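You operate a simulated robot arm through the tools that you are given. There is no shell and no other tool.

Carry out the task below with a simulated robot arm. There is one attempt and no reset: what you move stays moved.

JOB
Switch the laptop off, pull out its two plugs and close the lid.
Fine: off before the plugs come out.

Only the result counts: the job must be done as asked and must still hold three seconds after the hand-in. Knocking over, shifting, dropping, spilling or breaking anything else fails it. Lids that push on must go on centred and level and be pressed home; caps that screw on are set level and turned clockwise until they are tight.

ROBOT AND FRAMES
A 7-joint arm with a two-finger parallel gripper, fixed in place. Base frame: the origin is at the foot of the arm, x ahead of it, y to its left, z up; the work surface is at about z = 740. Lengths are in mm, angles in rad, forces in N, time in s.
Its first joint turns from -2.304 to 2.304 rad. Payload 3.91 kg.
The TCP is the grasp point between the finger pads, 30 mm short of the fingertips. In the tool frame z runs along the fingers and y along their closing line. Largest opening 110 mm; finger width 20, thickness 10; the body of the gripper, 48 by 112 mm, starts 55 mm behind the TCP.
Orientation is told as [roll, pitch, yaw] about the base's x, y, z axes, in that order, counted from this pose: with the fingers straight down and closing along the base's y, the tool's x points along the base's -x, its y along +y and its z along -z.

CONTROLS
- The arm moves only by the tool drive_tool. Its argument "moves" is one flat list of numbers, 7 for each row, row after row: the gripper command, from -1 (fully open) to 1 (shut), values between in proportion, then the shift along the base's x, y, z in cm, then the turn, a rotation vector about the base's x, y, z in rad. In form: [jaw, tx, ty, tz, wx, wy, wz, jaw, tx, ty, tz, wx, wy, wz, ...]. A call has 1 to 20 rows; each row shifts and turns the commanded pose from where the row before left it. A row lasts 0.2 s, in which the tool goes at most 50 mm and 0.15 rad; a call with a longer step from one row to the next is refused whole, and so is a gripper value outside its range. Where a pose cannot be reached the arm comes as near as it can. A force on the tool above 40 N (or 10 N above the force at the start of the call, whichever is more), or a blocked arm, ends the call early, and 0.2 s more pass. The fingers move at their own pace (about 108 mm/s each) and stop on an object; they squeeze with about 30 N. The grip force told is the motor's: it shows also when the fingers shut on nothing. Time passes only in rows, and 0.2 s behind the last, so rows that do not move let the fingers close. The reply holds the time, the measured pose of the TCP, the force on the tool along the base axes, the opening and the grip force, in the units named above and with some noise, with the torque about the TCP (base axes, N m) and any sound that the robot's microphone picked up.
- Cameras (640 x 400 px; columns grow to the right, rows downward): "scene" is fixed at [50.9, 651.3, 1475.2]; the picture's right is [0.35, -0.94, 0.00], its down [-0.73, -0.28, -0.62] and it looks along [0.58, 0.22, -0.78] (base axes); focal length 309 px, centre (320, 200). "wrist" rides on the gripper at [72, 17, -103] in the tool frame; the picture's right is [-0.23, 0.97, 0.00], its down [-0.76, -0.18, -0.62] and it looks along [-0.61, -0.14, 0.78] (tool axes); focal length 222 px, centre (320, 200). There is no depth. A picture from a camera that has moved, and an enlarged one, comes with that camera's place and axes in the base frame and with its lens.
- get_image(camera): a new picture of that camera. The clock stands still meanwhile.
- enlarge(camera, box): a new picture of the part [left, top, right, bottom] of that camera's present view, enlarged. The clock stands still meanwhile.
- finish_job(): hands the job in; it is judged then, once.

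Places have to be worked out from the pictures, the camera data and where the tool is seen. Open the gripper and draw the arm clear of the work before you hand the job in, unless the task says otherwise.

The tools are called as name(argument=value, ...) on one line, values as JSON. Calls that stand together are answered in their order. drive_tool: Moves the arm, as the interface text tells. Its arguments: {"type":"object","properties":{"moves":{"type":"array","items":{"type":"number"}}},"required":["moves"]} The other tools are called the same way: get_image (camera) takes a picture; enlarge (camera, box) takes an enlarged picture of a part of a camera's view; finish_job () hands the job in.

At the start:

```text
time: 0.0
eef_pos: [445.5, 494.1, 1151.7]
tcp_rot: [0.0, 0.0, 0.0]
contact_force: [-0.4, 0.0, -0.8]
wrist_torque: [0.02, 0.01, -0.02]
opening: 109.9
gripper_force: 0.2
```

scene: 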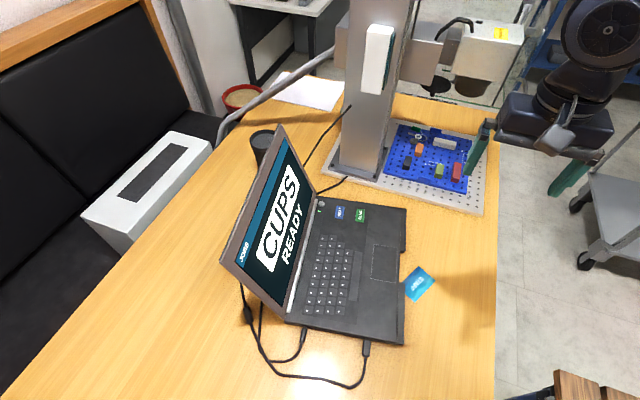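
wrist: 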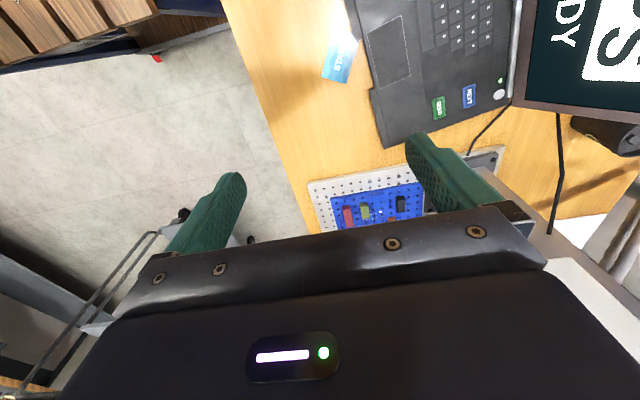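

I'll look closely at the laptop, its power button, the plugs and the screen before I move anything.

enlarge(camera="scene", box=[220, 120, 420, 245])

enlarge(camera="scene", box=[220, 265, 420, 390])

enlarge(camera="wrist", box=[320, 0, 640, 200])

```text
3.20 times, centred on (320, 182) of scene
camera zoom: at [50.9, 651.3, 1475.2], right [0.35, -0.94, 0.0], down [-0.73, -0.28, -0.62], along [0.58, 0.22, -0.78], focal length 990 px, centre (320, 256)
```

zoom: 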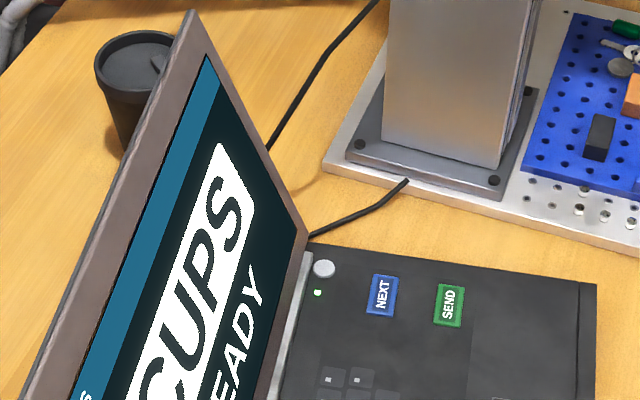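

```text
3.20 times, centred on (320, 328) of scene
camera zoom: at [50.9, 651.3, 1475.2], right [0.35, -0.94, 0.0], down [-0.73, -0.28, -0.62], along [0.58, 0.22, -0.78], focal length 990 px, centre (320, -208)
```

zoom: 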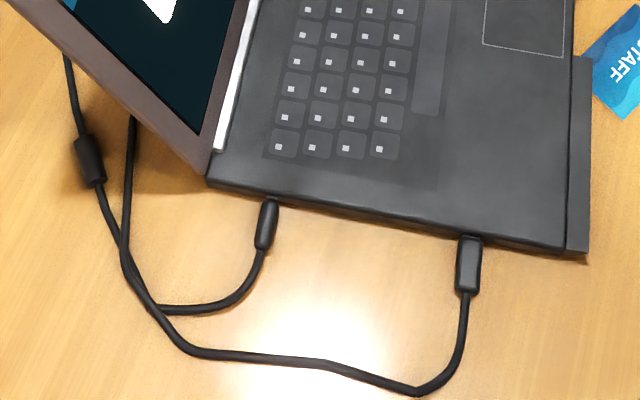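

```text
2.00 times, centred on (480, 100) of wrist
camera zoom: at [374.0, 509.9, 1254.6], right [0.23, 0.97, 0.0], down [0.76, -0.18, 0.62], along [0.61, -0.14, -0.78], focal length 444 px, centre (0, 400)
```

zoom: 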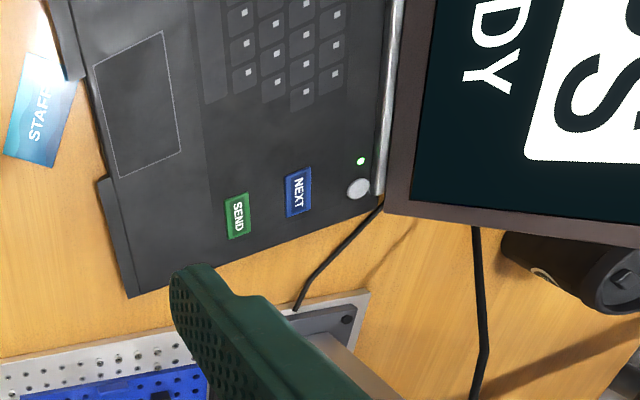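

The silver round button beside the lit LED, at the right-rear of the keyboard deck, looks like the power switch, at about (566, 842, 765). The plugs are on the -x side, at about (217, 752) and (241, 616). I'll bring the closed gripper over the laptop, turned toward the button, for a closer look.

drive_tool(moves=[1, 0.5, 2.6, -1.4, 0, 0, 0.14, 1, 0.5, 2.6, -1.4, 0, 0, 0.14, 1, 0.5, 2.6, -1.4, 0, 0, 0.14, 1, 0.5, 2.6, -1.4, 0, 0, 0.14, 1, 0.5, 2.6, -1.4, 0, 0, 0.14, 1, 0.5, 2.6, -1.4, 0, 0, 0.14, 1, 0.5, 2.6, -1.4, 0, 0, 0.14])

get_image(camera="wrist")

get_image(camera="scene")

```text
time: 1.6
eef_pos: [481.4, 677.0, 1055.2]
tcp_rot: [0.0, -0.002, 0.983]
contact_force: [0.1, 0.3, 0.9]
wrist_torque: [0.02, -0.05, -0.02]
opening: 0.1
gripper_force: 29.8
```

```text
taken
camera wrist: at [427.6, 625.1, 1158.3], right [-0.68, 0.73, 0.0], down [0.57, 0.53, 0.62], along [0.46, 0.43, -0.78], focal length 222 px, centre (320, 200)
```

wrist: 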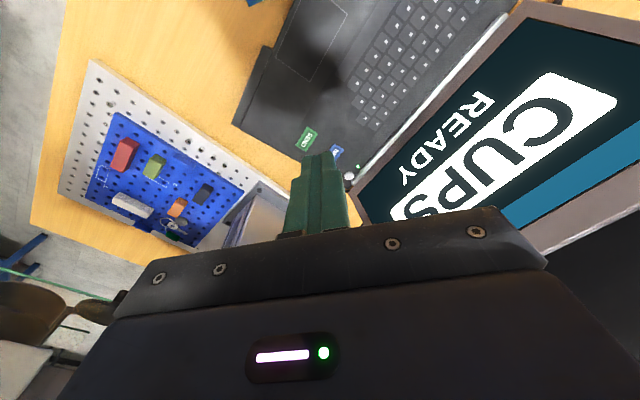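

```text
taken
```

scene: 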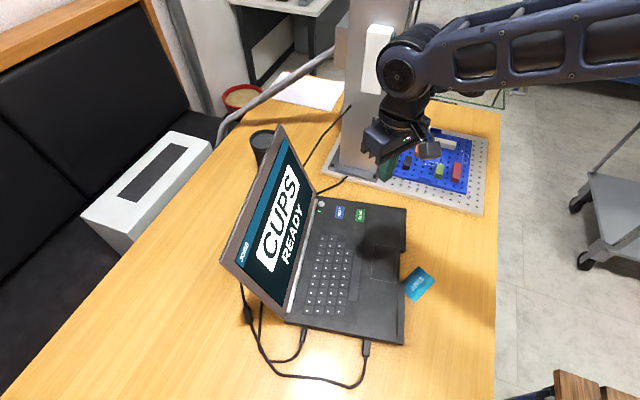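

From the wrist view the button comes out at about (570, 842), which agrees with the scene estimate. I'll zoom in for its shape and refine its position.

enlarge(camera="wrist", box=[290, 120, 390, 220])

enlarge(camera="scene", box=[290, 180, 370, 230])

```text
4.00 times, centred on (340, 170) of wrist
camera zoom: at [427.6, 625.1, 1158.3], right [-0.68, 0.73, 0.0], down [0.57, 0.53, 0.62], along [0.46, 0.43, -0.78], focal length 888 px, centre (240, 320)
```

zoom: 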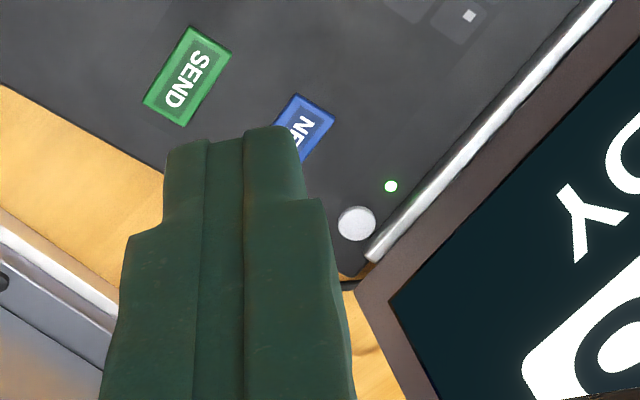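

```text
8.00 times, centred on (330, 205) of scene
camera zoom: at [50.9, 651.3, 1475.2], right [0.35, -0.94, 0.0], down [-0.73, -0.28, -0.62], along [0.58, 0.22, -0.78], focal length 2475 px, centre (240, 160)
```

zoom: 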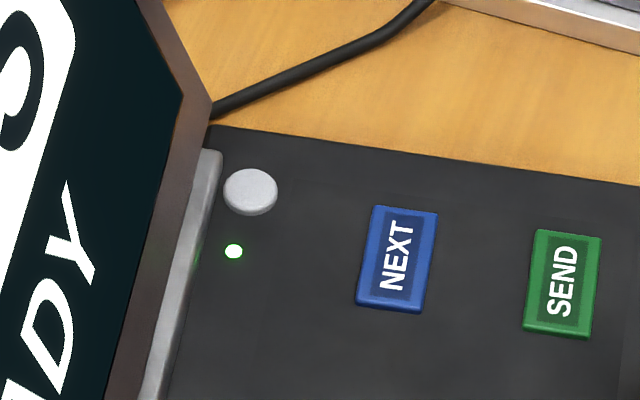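

The button is a raised disc about 20 mm wide, just in front of the hinge, and NEXT and SEND are well clear of it. I'll align the tool with the laptop (yaw about 1.74), tilt it about 0.35 rad outward for reach, and hover above the button.

drive_tool(moves=[1, 0.97, 1.5, -1.7, 0, 0, 0.126, 1, 0.97, 1.5, -1.7, 0, 0, 0.126, 1, 0.97, 1.5, -1.7, 0, 0, 0.126, 1, 0.97, 1.5, -1.7, 0, 0, 0.126, 1, 0.97, 1.5, -1.7, 0, 0, 0.126, 1, 0.97, 1.5, -1.7, 0, 0, 0.127, 1, 0.97, 1.5, -1.7, 0.115, 0.02, 0, 1, 0.97, 1.5, -1.7, 0.115, 0.02, 0, 1, 0.97, 1.5, -1.7, 0.115, 0.02, 0])

get_image(camera="wrist")

get_image(camera="scene")

```text
time: 3.6
eef_pos: [566.6, 811.2, 899.6]
tcp_rot: [0.001, -0.353, 1.739]
contact_force: [-1.0, 0.0, 0.4]
wrist_torque: [0.01, 0.01, -0.01]
opening: 0.0
gripper_force: 30.4
```

```text
taken
camera wrist: at [568.1, 705.0, 972.7], right [-1.0, 0.05, 0.08], down [0.09, 0.52, 0.85], along [0.0, 0.85, -0.52], focal length 222 px, centre (320, 200)
```

wrist: 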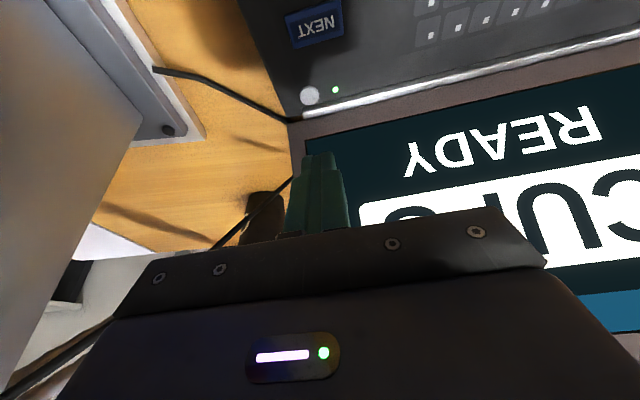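

```text
taken
```

scene: 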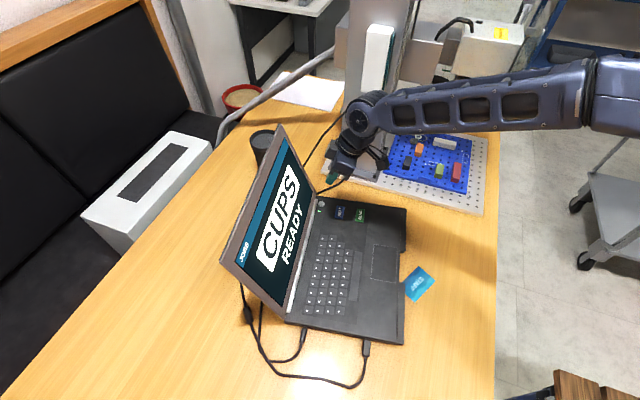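

The pose is reached, and this view puts the button at about (569.5, 840, 767). I'll move over it to TCP z of about 815 and check the clearance to the hinge.

drive_tool(moves=[1, 0.07, 0.6, -2.0, 0, 0, 0, 1, 0.07, 0.6, -2.0, 0, 0, 0, 1, 0.06, 0.6, -2.0, 0, 0, 0, 1, 0.05, 0.6, -2.0, 0, 0, 0])

get_image(camera="wrist")

enlarge(camera="scene", box=[280, 140, 400, 215])

```text
time: 4.6
eef_pos: [570.7, 834.1, 820.7]
tcp_rot: [0.001, -0.352, 1.738]
contact_force: [-0.7, 0.1, 1.0]
wrist_torque: [0.03, -0.04, 0.01]
opening: 0.1
gripper_force: 30.4
```

```text
taken
camera wrist: at [571.7, 728.8, 893.7], right [-1.0, 0.05, 0.08], down [0.09, 0.52, 0.85], along [0.0, 0.85, -0.53], focal length 222 px, centre (320, 200)
```

wrist: 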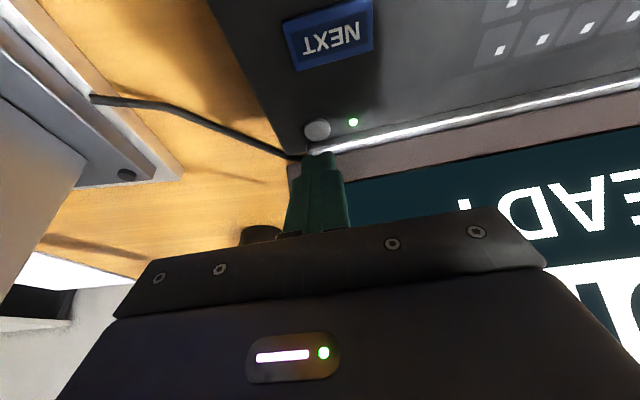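

```text
5.33 times, centred on (340, 178) of scene
camera zoom: at [50.9, 651.3, 1475.2], right [0.35, -0.94, 0.0], down [-0.73, -0.28, -0.62], along [0.58, 0.22, -0.78], focal length 1650 px, centre (213, 320)
```

zoom: 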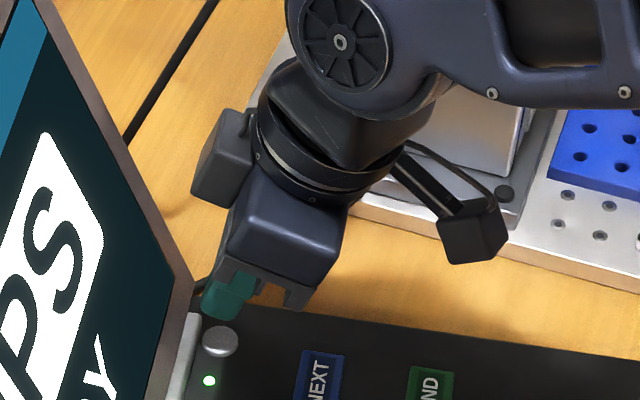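

The button now reads at about (569.5, 838.5), and the fingertip's low edge is over it with the hinge clear. I'll descend slowly to press it, then look at the LED and screen.

drive_tool(moves=[1, 0, 0, -0.5, 0, 0, 0, 1, 0, 0, -0.5, 0, 0, 0, 1, 0, 0, -0.4, 0, 0, 0, 1, 0, 0, -0.3, 0, 0, 0, 1, 0, 0, -0.2, 0, 0, 0])

enlarge(camera="scene", box=[280, 140, 400, 215])

enlarge(camera="wrist", box=[240, 60, 440, 220])

```text
time: 5.8
eef_pos: [569.9, 834.4, 801.5]
tcp_rot: [0.002, -0.351, 1.737]
contact_force: [0.3, 0.4, -0.5]
wrist_torque: [0.03, 0.02, -0.01]
opening: 0.0
gripper_force: 30.0
```

```text
5.33 times, centred on (340, 178) of scene
camera zoom: at [50.9, 651.3, 1475.2], right [0.35, -0.94, 0.0], down [-0.73, -0.28, -0.62], along [0.58, 0.22, -0.78], focal length 1650 px, centre (213, 320)
```

zoom: 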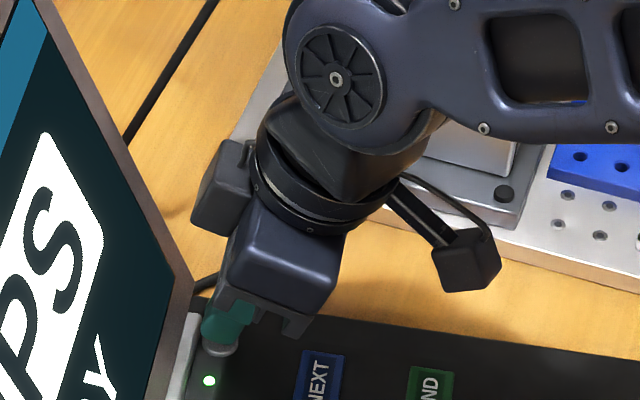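

```text
2.50 times, centred on (340, 140) of wrist
camera zoom: at [571.6, 728.9, 872.9], right [-1.0, 0.05, 0.08], down [0.09, 0.52, 0.85], along [0.0, 0.85, -0.53], focal length 555 px, centre (270, 350)
```

zoom: 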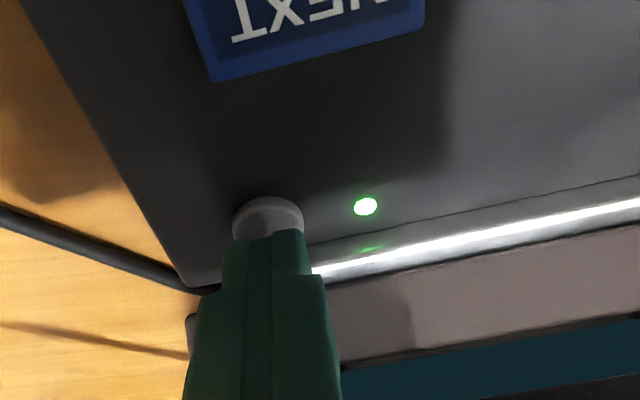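

There's no contact yet and the tip is just above the button. I'll go on down in small steps.

drive_tool(moves=[1, 0, 0, -0.2, 0, 0, 0, 1, 0, 0, -0.2, 0, 0, 0, 1, 0, 0, -0.15, 0, 0, 0])

enlarge(camera="wrist", box=[240, 60, 440, 220])

```text
time: 6.6
eef_pos: [569.6, 834.6, 795.1]
tcp_rot: [0.002, -0.349, 1.738]
contact_force: [-0.1, -0.1, 0.4]
wrist_torque: [0.0, 0.04, 0.0]
opening: 0.0
gripper_force: 29.7
```

```text
2.50 times, centred on (340, 140) of wrist
camera zoom: at [571.8, 728.4, 867.6], right [-1.0, 0.05, 0.08], down [0.09, 0.52, 0.85], along [0.0, 0.85, -0.53], focal length 555 px, centre (270, 350)
```

zoom: 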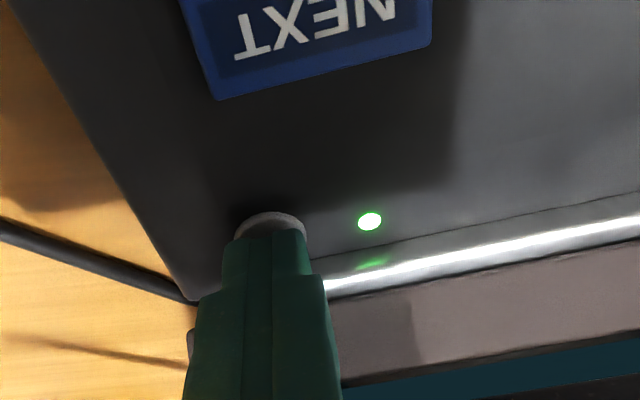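

Still no force. I'll continue down.

drive_tool(moves=[1, 0, 0, -0.2, 0, 0, 0, 1, 0, 0, -0.15, 0, 0, 0])

enlarge(camera="wrist", box=[240, 60, 440, 220])

```text
time: 7.2
eef_pos: [571.5, 834.2, 793.3]
tcp_rot: [0.0, -0.351, 1.738]
contact_force: [-0.8, -3.2, 9.6]
wrist_torque: [-0.1, 0.04, 0.02]
opening: 0.0
gripper_force: 29.9
heard: click
```

```text
2.50 times, centred on (340, 140) of wrist
camera zoom: at [572.3, 728.7, 865.7], right [-1.0, 0.05, 0.08], down [0.09, 0.52, 0.85], along [0.0, 0.85, -0.53], focal length 555 px, centre (270, 350)
```

zoom: 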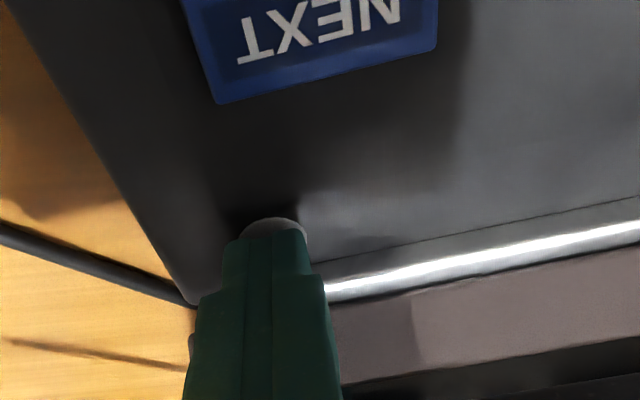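

A click was heard, the LED is out and the screen is dark. I'll back straight off, retreat from the lid, and check that it stays off.

drive_tool(moves=[1, 0, -0.1, 1.0, 0, 0, 0, 1, 0, -0.3, 2.0, 0, 0, 0, 1, -0.3, -1.5, 3.5, 0, 0, 0, 1, -1.0, -3, 3.5, 0, 0, 0, 1, -1.5, -3, 3.5, -0.115, -0.02, 0, 1, -1.5, -3, 3.5, -0.115, -0.02, 0, 1, -1.5, -3, 3.0, -0.115, -0.02, 0])

get_image(camera="scene")

get_image(camera="wrist")

```text
time: 8.8
eef_pos: [512.4, 694.6, 991.3]
tcp_rot: [0.0, 0.003, 1.736]
contact_force: [1.7, -0.7, -0.6]
wrist_torque: [0.01, 0.04, -0.02]
opening: 0.0
gripper_force: 30.1
```

```text
taken
```

scene: 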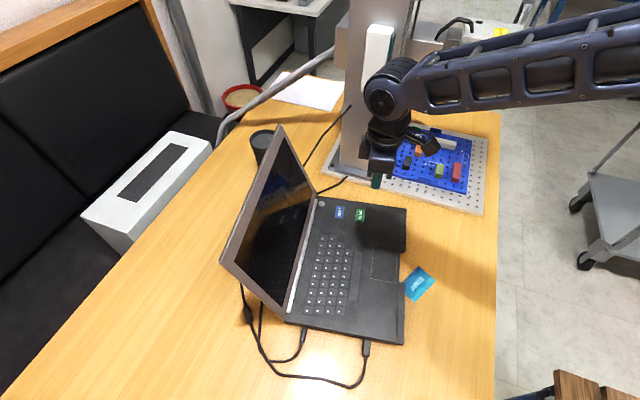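

```text
taken
camera wrist: at [508.7, 620.8, 1094.7], right [-1.0, 0.06, 0.0], down [0.05, 0.78, 0.62], along [0.04, 0.62, -0.78], focal length 222 px, centre (320, 200)
```

wrist: 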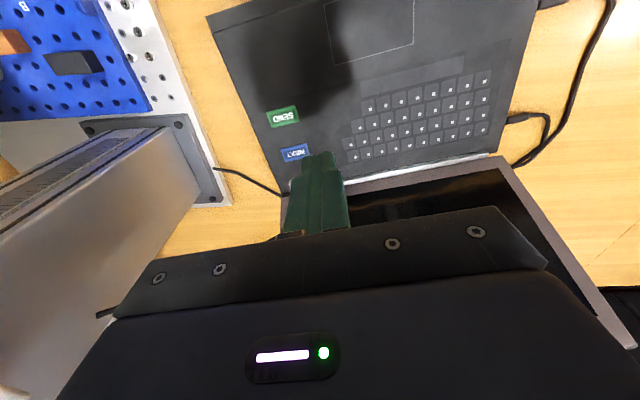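

The laptop stays off. Now I'll swing to the plug side with yaw of about 0.17, so the fingers close across the plugs, and open the jaws partway for a close look.

drive_tool(moves=[0.27, -3.18, -0.12, -0.6, 0, 0, -0.131, 0.27, -3.18, -0.12, -0.6, 0, 0, -0.131, 0.27, -3.18, -0.12, -0.6, 0, 0, -0.131, 0.27, -3.18, -0.12, -0.6, 0, 0, -0.131, 0.27, -3.18, -0.12, -0.6, 0, 0, -0.131, 0.27, -3.18, -0.12, -0.6, 0, 0, -0.131, 0.27, -3.18, -0.12, -0.6, 0, 0, -0.131, 0.27, -3.18, -0.12, -0.6, 0, 0, -0.131, 0.27, -3.18, -0.12, -0.6, 0, 0, -0.131, 0.27, -3.18, -0.12, -0.6, 0, 0, -0.131, 0.27, -3.18, -0.12, -0.6, 0, 0, -0.131, 0.27, -3.18, -0.12, -0.6, 0, 0, -0.131])

get_image(camera="wrist")

get_image(camera="scene")

```text
time: 11.4
eef_pos: [130.2, 681.8, 920.6]
tcp_rot: [-0.001, 0.0, 0.162]
contact_force: [1.7, 0.5, 0.6]
wrist_torque: [-0.01, 0.03, -0.03]
opening: 40.3
gripper_force: 0.1
```

```text
taken
camera wrist: at [58.2, 685.6, 1024.1], right [0.07, 1.0, 0.0], down [0.78, -0.05, 0.62], along [0.62, -0.04, -0.78], focal length 222 px, centre (320, 200)
```

wrist: 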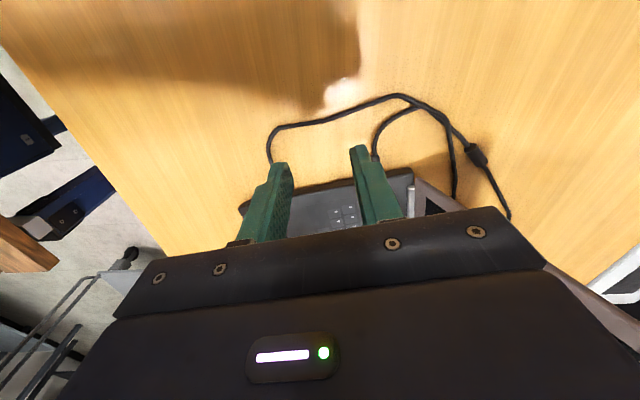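

```text
taken
```

scene: 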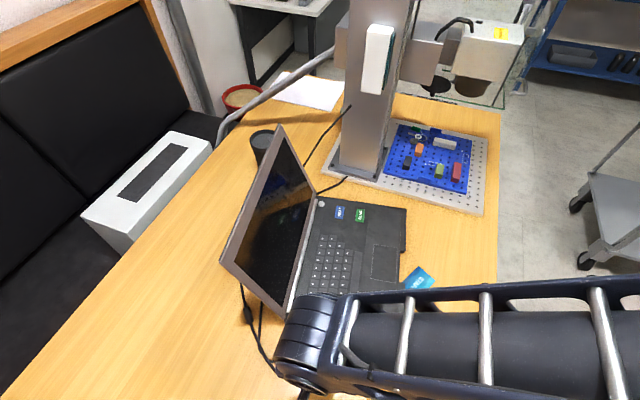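

The fingers partly hide the plugs, so I'll shift forward in x to bring them higher in the wrist view.

drive_tool(moves=[0.27, 3.5, 0, 0, 0, 0, 0, 0.27, 3.5, 0, 0, 0, 0, 0])

get_image(camera="wrist")

enlarge(camera="wrist", box=[240, 60, 480, 200])

```text
time: 12.0
eef_pos: [200.2, 679.0, 920.7]
tcp_rot: [-0.001, 0.0, 0.168]
contact_force: [-1.6, 0.1, 0.3]
wrist_torque: [-0.02, -0.03, -0.03]
opening: 40.2
gripper_force: 0.1
```

```text
taken
camera wrist: at [127.2, 683.7, 1023.5], right [0.06, 1.0, 0.0], down [0.78, -0.05, 0.62], along [0.62, -0.04, -0.78], focal length 222 px, centre (320, 200)
```

wrist: 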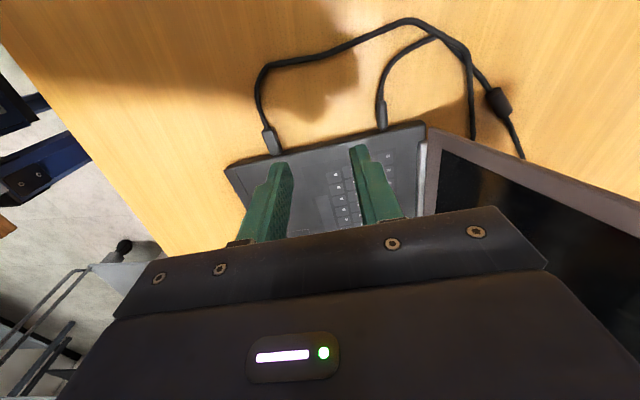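

```text
2.67 times, centred on (360, 130) of wrist
camera zoom: at [127.2, 683.7, 1023.5], right [0.06, 1.0, 0.0], down [0.78, -0.05, 0.62], along [0.62, -0.04, -0.78], focal length 592 px, centre (213, 387)
```

zoom: 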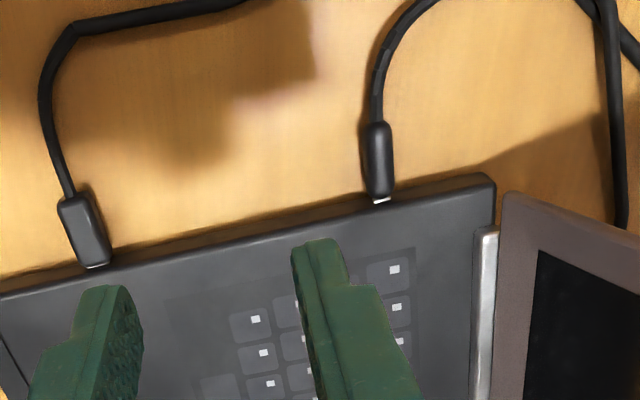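

Both plugs are clear here. The front plug is centred at about (243, 615.5) and the rear one at about (220, 754), both with axes along yaw 0.168. I'll hover over the front plug first.

drive_tool(moves=[0.27, 2.0, -3.2, -1.0, 0, 0, 0, 0.27, 2.0, -3.2, -3.0, 0, 0, 0, 0.27, 0, 0, -3.5, 0, 0, 0, 0.27, 0, 0, -3.2, 0, 0, 0, 0.27, 0, 0, 0, 0, 0, 0])

get_image(camera="wrist")

get_image(camera="scene")

```text
time: 13.2
eef_pos: [242.9, 617.4, 815.5]
tcp_rot: [0.0, -0.001, 0.164]
contact_force: [0.2, -0.3, 0.6]
wrist_torque: [0.01, 0.0, 0.01]
opening: 40.2
gripper_force: 0.1
```

```text
taken
camera wrist: at [169.2, 621.0, 918.2], right [0.06, 1.0, 0.0], down [0.78, -0.05, 0.62], along [0.62, -0.04, -0.78], focal length 222 px, centre (320, 200)
```

wrist: 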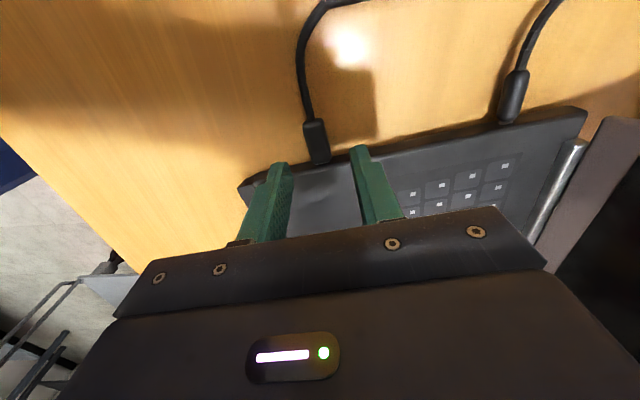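

```text
taken
```

scene: 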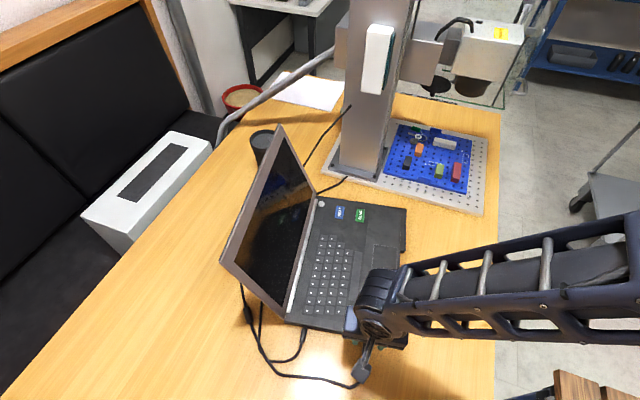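

This view confirms the front plug at about (244, 614.5), between the fingers. I'll descend to straddle it with the tips just above the table.

drive_tool(moves=[0.27, 0, -0.05, -1.5, 0, 0, 0, 0.27, 0, 0, -1.3, 0, 0, 0, 0.27, 0, 0, -0.9, 0, 0, 0, 0.27, 0, 0, -0.5, 0, 0, 0, 0.27, 0, 0, 0, 0, 0, 0])

get_image(camera="wrist")

enlarge(camera="wrist", box=[240, 80, 400, 180])

```text
time: 14.4
eef_pos: [239.8, 616.6, 771.0]
tcp_rot: [0.0, -0.001, 0.163]
contact_force: [0.4, -0.5, -0.3]
wrist_torque: [0.02, 0.0, 0.03]
opening: 40.3
gripper_force: 0.1
```

```text
taken
camera wrist: at [167.7, 621.0, 874.5], right [0.06, 1.0, 0.0], down [0.78, -0.05, 0.62], along [0.62, -0.04, -0.78], focal length 222 px, centre (320, 200)
```

wrist: 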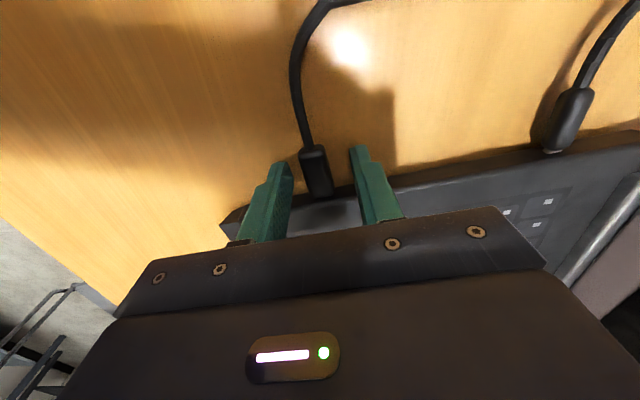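

```text
4.00 times, centred on (320, 130) of wrist
camera zoom: at [167.7, 621.0, 874.5], right [0.06, 1.0, 0.0], down [0.78, -0.05, 0.62], along [0.62, -0.04, -0.78], focal length 888 px, centre (320, 480)
```

zoom: 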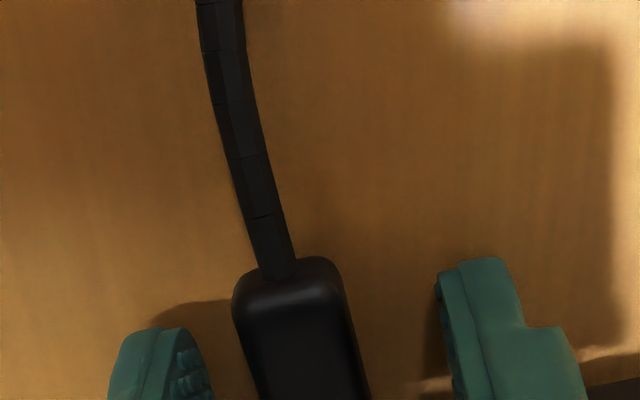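

The plug sits about 2 mm to the -y side of the jaw centre. I'll shift to match and close on it.

drive_tool(moves=[0.27, 0, -0.2, 0, 0, 0, 0, 0.27, 0, 0, 0, 0, 0, 0, 1, 0, 0, 0, 0, 0, 0, 1, 0, 0, 0, 0, 0, 0, 1, 0, 0, 0, 0, 0, 0])

get_image(camera="wrist")

```text
time: 15.6
eef_pos: [240.7, 614.6, 770.0]
tcp_rot: [0.001, 0.001, 0.166]
contact_force: [0.3, -0.4, 0.6]
wrist_torque: [-0.05, -0.03, 0.24]
opening: 15.7
gripper_force: 30.2
```

```text
taken
camera wrist: at [167.7, 619.1, 874.6], right [0.06, 1.0, 0.0], down [0.78, -0.05, 0.62], along [0.62, -0.04, -0.78], focal length 222 px, centre (320, 200)
```

wrist: 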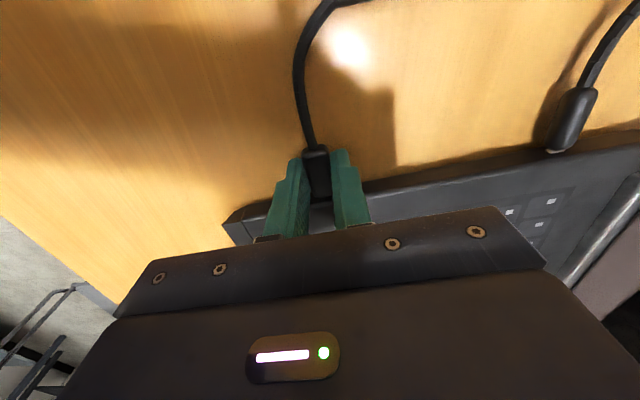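

I have the plug gripped at 15.7 mm. I'll pull it straight out along its axis, slowly.

drive_tool(moves=[1, -0.3, -0.05, 0, 0, 0, 0, 1, -0.3, -0.05, 0, 0, 0, 0, 1, -0.4, -0.07, 0, 0, 0, 0, 1, -0.5, -0.08, 0, 0, 0, 0, 1, -0.5, -0.08, 0, 0, 0, 0, 1, -0.5, -0.08, 0, 0, 0, 0, 1, -0.5, -0.08, 0, 0, 0, 0])

get_image(camera="wrist")

get_image(camera="scene")

```text
time: 17.2
eef_pos: [211.3, 610.3, 771.3]
tcp_rot: [0.002, 0.0, 0.164]
contact_force: [8.4, 4.1, 0.1]
wrist_torque: [0.11, -0.31, 0.08]
opening: 15.8
gripper_force: 30.0
```

```text
taken
camera wrist: at [137.3, 614.2, 874.7], right [0.06, 1.0, 0.0], down [0.78, -0.05, 0.62], along [0.62, -0.04, -0.78], focal length 222 px, centre (320, 200)
```

wrist: 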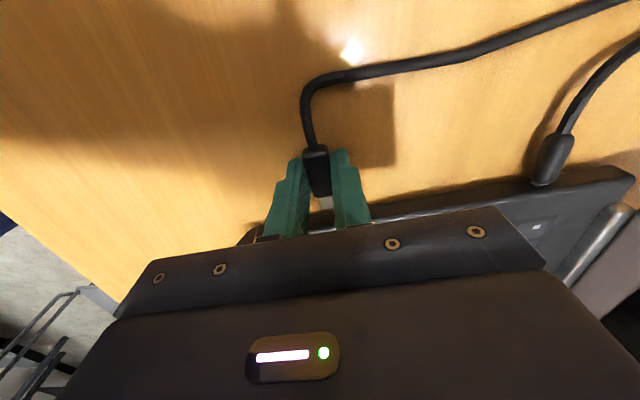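

```text
taken
```

scene: 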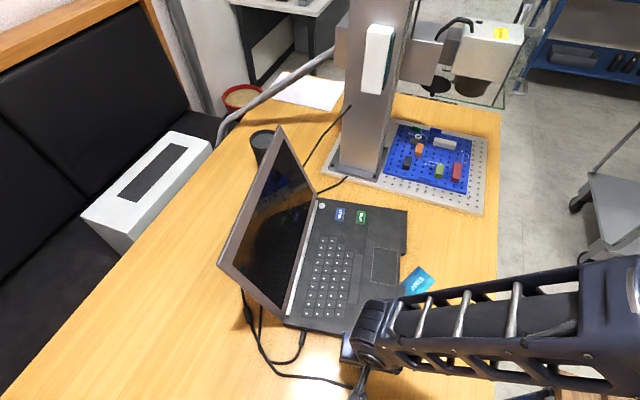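

The metal connector seems to be showing, and there's about 8 N on the tool. I'll enlarge to see whether the plug is out and whether the laptop shifted.

enlarge(camera="wrist", box=[230, 110, 410, 240])

enlarge(camera="scene", box=[220, 265, 420, 390])

enlarge(camera="scene", box=[220, 120, 420, 245])

```text
3.08 times, centred on (320, 175) of wrist
camera zoom: at [137.3, 614.2, 874.7], right [0.06, 1.0, 0.0], down [0.78, -0.05, 0.62], along [0.62, -0.04, -0.78], focal length 684 px, centre (320, 277)
```

zoom: 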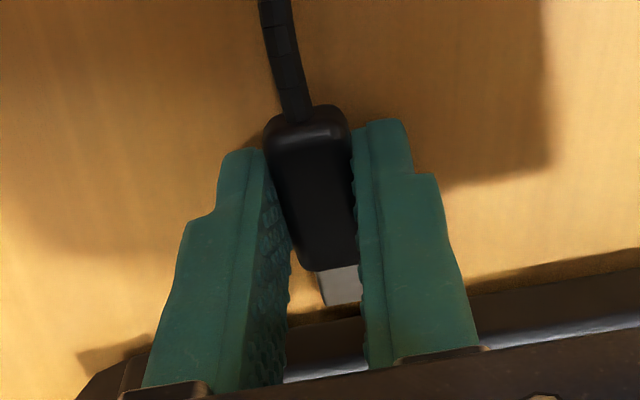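

```text
3.20 times, centred on (320, 328) of scene
camera zoom: at [50.9, 651.3, 1475.2], right [0.35, -0.94, 0.0], down [-0.73, -0.28, -0.62], along [0.58, 0.22, -0.78], focal length 990 px, centre (320, -208)
```

zoom: 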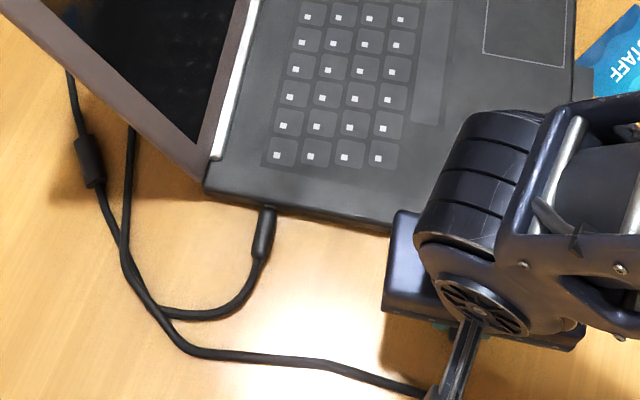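

```text
3.20 times, centred on (320, 182) of scene
camera zoom: at [50.9, 651.3, 1475.2], right [0.35, -0.94, 0.0], down [-0.73, -0.28, -0.62], along [0.58, 0.22, -0.78], focal length 990 px, centre (320, 256)
```

zoom: 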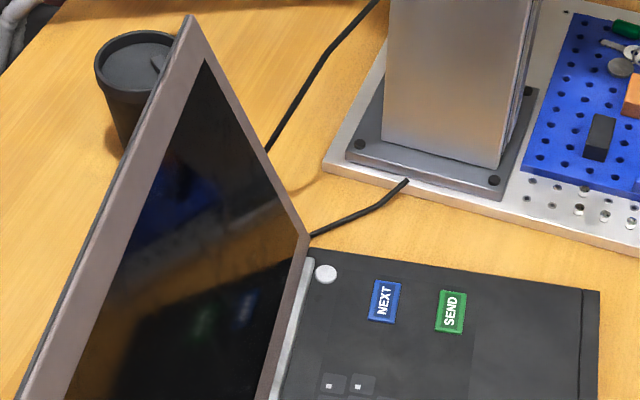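

The plug is out. The laptop slid about 5 mm during the pull, so I'll pull the next one faster. The remaining force is cable tension, so I'll move the plug back and toward +y, where the cable is slack.

drive_tool(moves=[1, -0.4, 0.8, 0, 0, 0, 0, 1, -0.4, 0.8, 0, 0, 0, 0, 1, -0.4, 0.8, 0, 0, 0, 0, 1, -0.3, 0.8, 0, 0, 0, 0, 1, -0.3, 0.8, 0, 0, 0, 0])

get_image(camera="wrist")

get_image(camera="scene")

```text
time: 18.4
eef_pos: [192.4, 649.9, 770.4]
tcp_rot: [0.0, 0.001, 0.165]
contact_force: [0.0, -4.6, 0.2]
wrist_torque: [-0.07, 0.19, -0.67]
opening: 17.8
gripper_force: 29.9
```

```text
taken
camera wrist: at [118.9, 653.9, 874.3], right [0.06, 1.0, 0.0], down [0.78, -0.05, 0.62], along [0.62, -0.04, -0.78], focal length 222 px, centre (320, 200)
```

wrist: 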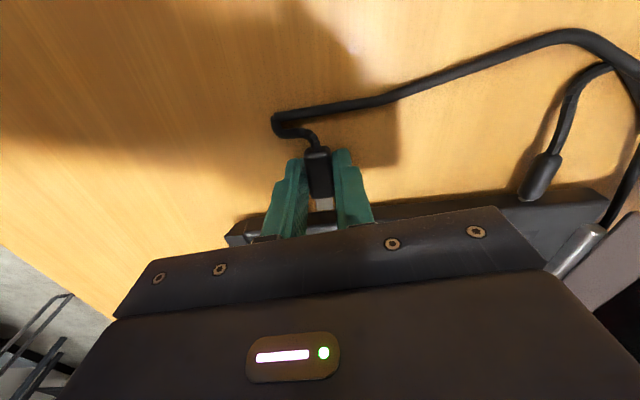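

```text
taken
```

scene: 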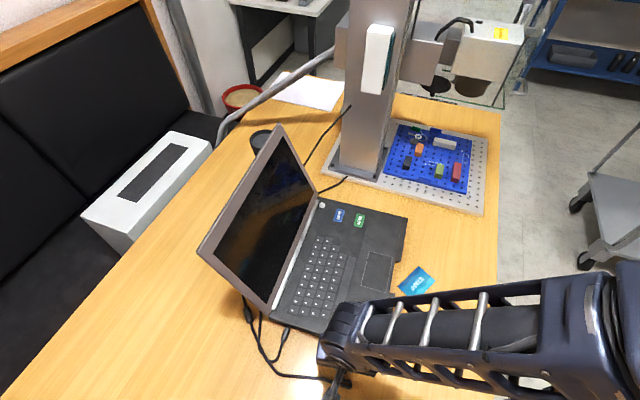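

The laptop has turned, so the connector tip must still have been engaged or touching its edge. I'll stop and inspect closely.

enlarge(camera="wrist", box=[230, 110, 410, 240])

enlarge(camera="scene", box=[190, 240, 430, 390])

enlarge(camera="scene", box=[220, 120, 440, 300])

```text
3.08 times, centred on (320, 175) of wrist
camera zoom: at [118.9, 653.9, 874.3], right [0.06, 1.0, 0.0], down [0.78, -0.05, 0.62], along [0.62, -0.04, -0.78], focal length 684 px, centre (320, 277)
```

zoom: 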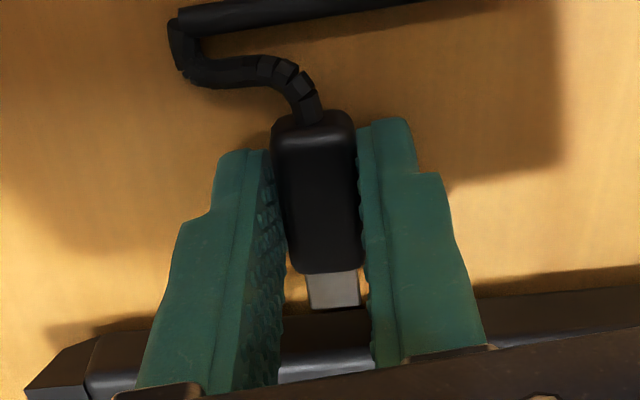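

```text
2.67 times, centred on (310, 315) of scene
camera zoom: at [50.9, 651.3, 1475.2], right [0.35, -0.94, 0.0], down [-0.73, -0.28, -0.62], along [0.58, 0.22, -0.78], focal length 825 px, centre (347, -107)
```

zoom: 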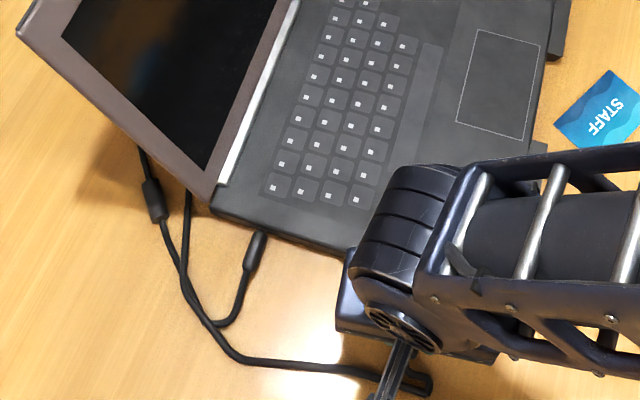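

```text
2.22 times, centred on (330, 210) of scene
camera zoom: at [50.9, 651.3, 1475.2], right [0.35, -0.94, 0.0], down [-0.73, -0.28, -0.62], along [0.58, 0.22, -0.78], focal length 688 px, centre (298, 178)
```

zoom: 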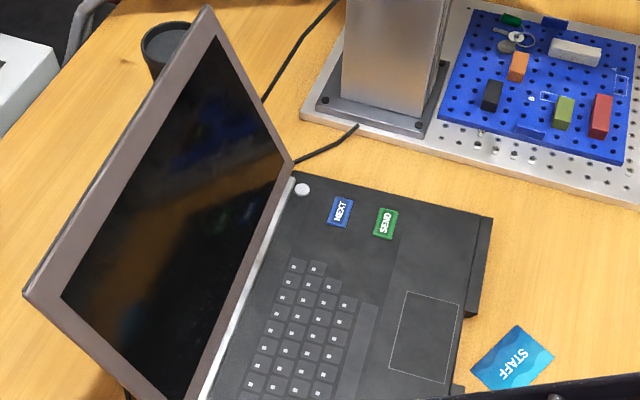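

I need to see whether there's a real gap between the connector tip and the laptop side.

enlarge(camera="wrist", box=[295, 180, 350, 220])

enlarge(camera="scene", box=[300, 300, 400, 395])

```text
10.00 times, centred on (322, 200) of wrist
camera zoom: at [118.9, 653.9, 874.3], right [0.06, 1.0, 0.0], down [0.78, -0.05, 0.62], along [0.62, -0.04, -0.78], focal length 2221 px, centre (295, 200)
```

zoom: 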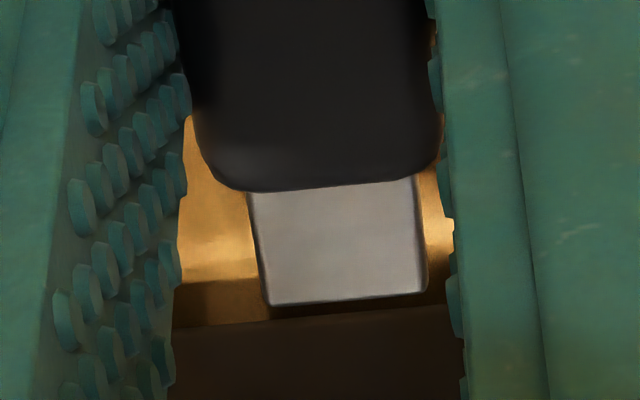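

```text
4.21 times, centred on (350, 348) of scene
camera zoom: at [50.9, 651.3, 1475.2], right [0.35, -0.94, 0.0], down [-0.73, -0.28, -0.62], along [0.58, 0.22, -0.78], focal length 1303 px, centre (194, -421)
```

zoom: 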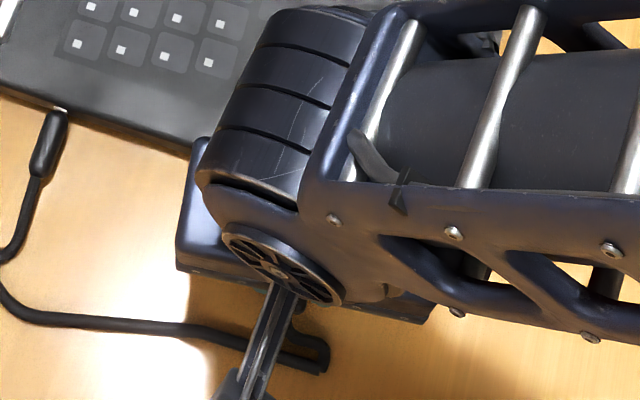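

The metal end is fully visible with a gap beyond it, yet the laptop followed the gripper rigidly, so the plug still seems coupled along its axis. I'll reverse the last move exactly. That should bring the laptop back, or show that the plug isn't coupled.

drive_tool(moves=[1, 0.3, -0.8, 0, 0, 0, 0, 1, 0.3, -0.8, 0, 0, 0, 0])

get_image(camera="wrist")

get_image(camera="scene")

```text
time: 19.0
eef_pos: [198.1, 634.5, 771.1]
tcp_rot: [-0.001, 0.001, 0.167]
contact_force: [-0.3, 0.4, -0.1]
wrist_torque: [0.0, -0.13, -0.59]
opening: 16.9
gripper_force: 29.8
```

```text
taken
camera wrist: at [124.6, 638.6, 874.5], right [0.06, 1.0, 0.0], down [0.78, -0.05, 0.62], along [0.62, -0.04, -0.78], focal length 222 px, centre (320, 200)
```

wrist: 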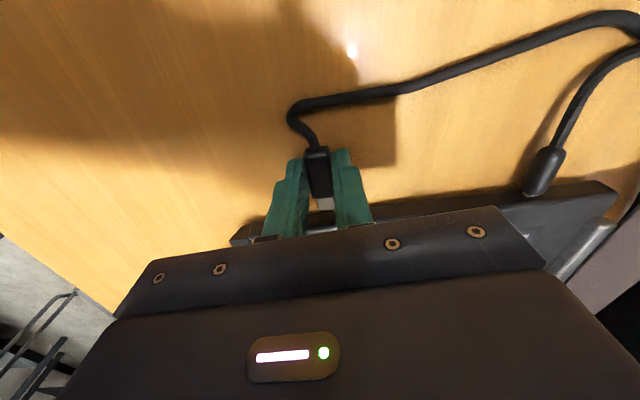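

```text
taken
```

scene: 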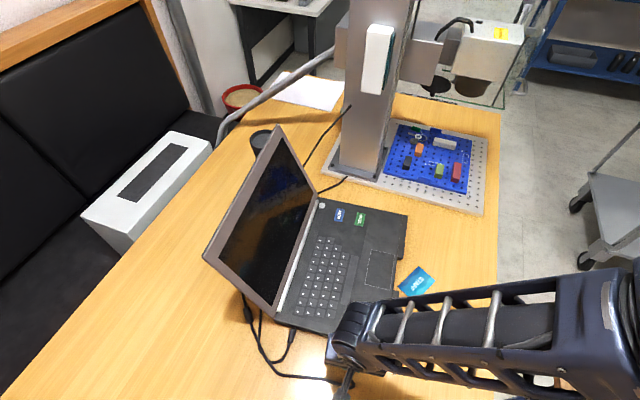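

The laptop is following back, so the plug is still coupled even with its metal end visible. I'll finish reversing the move.

drive_tool(moves=[1, 0.4, -0.8, 0, 0, 0, 0, 1, 0.4, -0.8, 0, 0, 0, 0, 1, 0.3, -0.75, 0, 0, 0, 0])

get_image(camera="wrist")

get_image(camera="scene")

enlarge(camera="scene", box=[220, 265, 420, 390])

```text
time: 19.8
eef_pos: [210.0, 609.5, 771.8]
tcp_rot: [0.001, 0.002, 0.165]
contact_force: [2.2, 2.9, -0.2]
wrist_torque: [0.01, -0.12, 0.11]
opening: 15.8
gripper_force: 29.9
```

```text
taken
camera wrist: at [136.4, 613.3, 874.6], right [0.06, 1.0, 0.0], down [0.78, -0.05, 0.62], along [0.62, -0.04, -0.78], focal length 222 px, centre (320, 200)
```

wrist: 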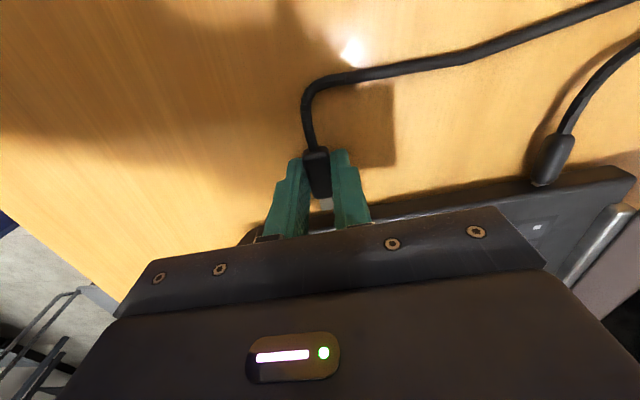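

```text
taken
```

scene: 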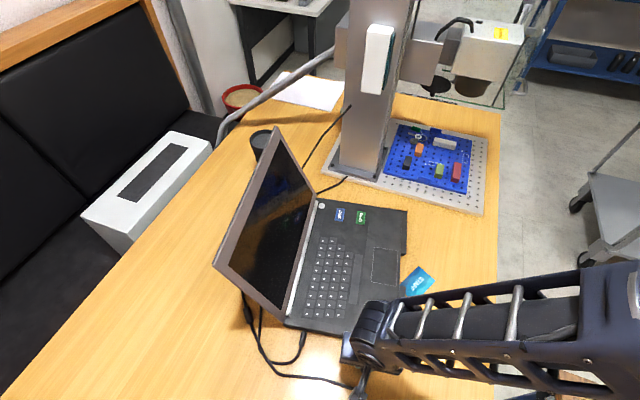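

```text
3.20 times, centred on (320, 328) of scene
camera zoom: at [50.9, 651.3, 1475.2], right [0.35, -0.94, 0.0], down [-0.73, -0.28, -0.62], along [0.58, 0.22, -0.78], focal length 990 px, centre (320, -208)
```

zoom: 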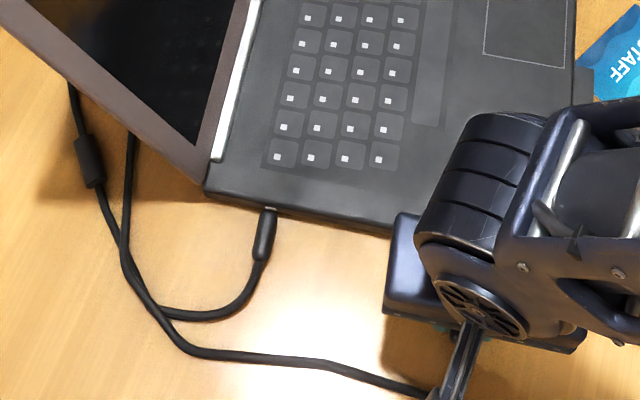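

The laptop is back near its earlier pose. I'll pull the plug farther along its axis, quickly this time so the laptop's inertia holds it, and check for release.

drive_tool(moves=[1, -2.5, -0.42, 0, 0, 0, 0, 1, -2.0, -0.33, 0, 0, 0, 0])

get_image(camera="wrist")

get_image(camera="scene")

enlarge(camera="scene", box=[220, 265, 420, 390])

```text
time: 20.4
eef_pos: [163.0, 600.8, 771.7]
tcp_rot: [-0.001, -0.001, 0.162]
contact_force: [9.0, 1.6, 12.8]
wrist_torque: [0.0, -0.09, -0.4]
opening: 15.9
gripper_force: 29.4
```

```text
taken
camera wrist: at [90.5, 605.1, 874.6], right [0.06, 1.0, 0.0], down [0.78, -0.05, 0.62], along [0.62, -0.04, -0.78], focal length 222 px, centre (320, 200)
```

wrist: 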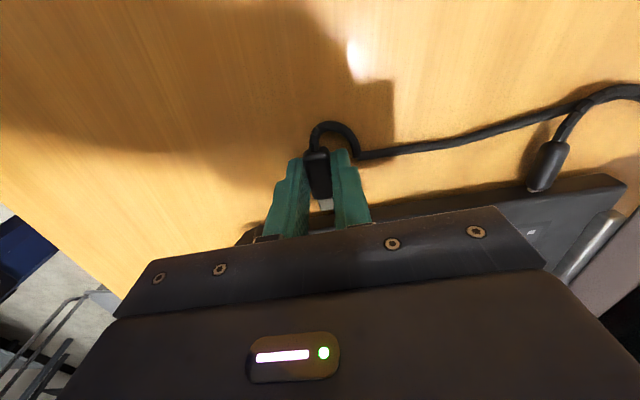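

```text
taken
```

scene: 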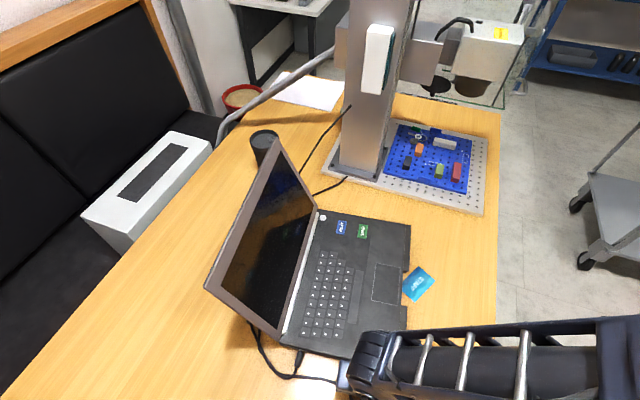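

```text
3.20 times, centred on (320, 328) of scene
camera zoom: at [50.9, 651.3, 1475.2], right [0.35, -0.94, 0.0], down [-0.73, -0.28, -0.62], along [0.58, 0.22, -0.78], focal length 990 px, centre (320, -208)
```

zoom: 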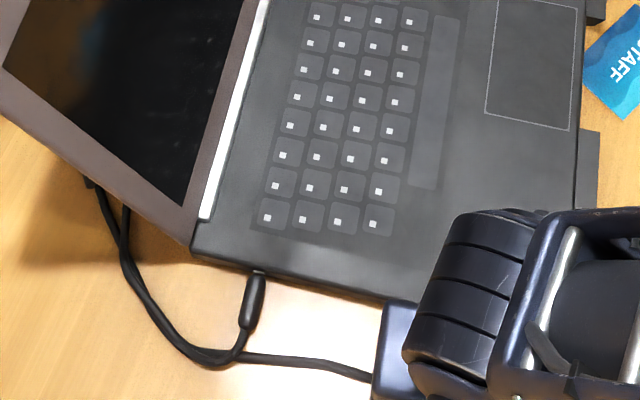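

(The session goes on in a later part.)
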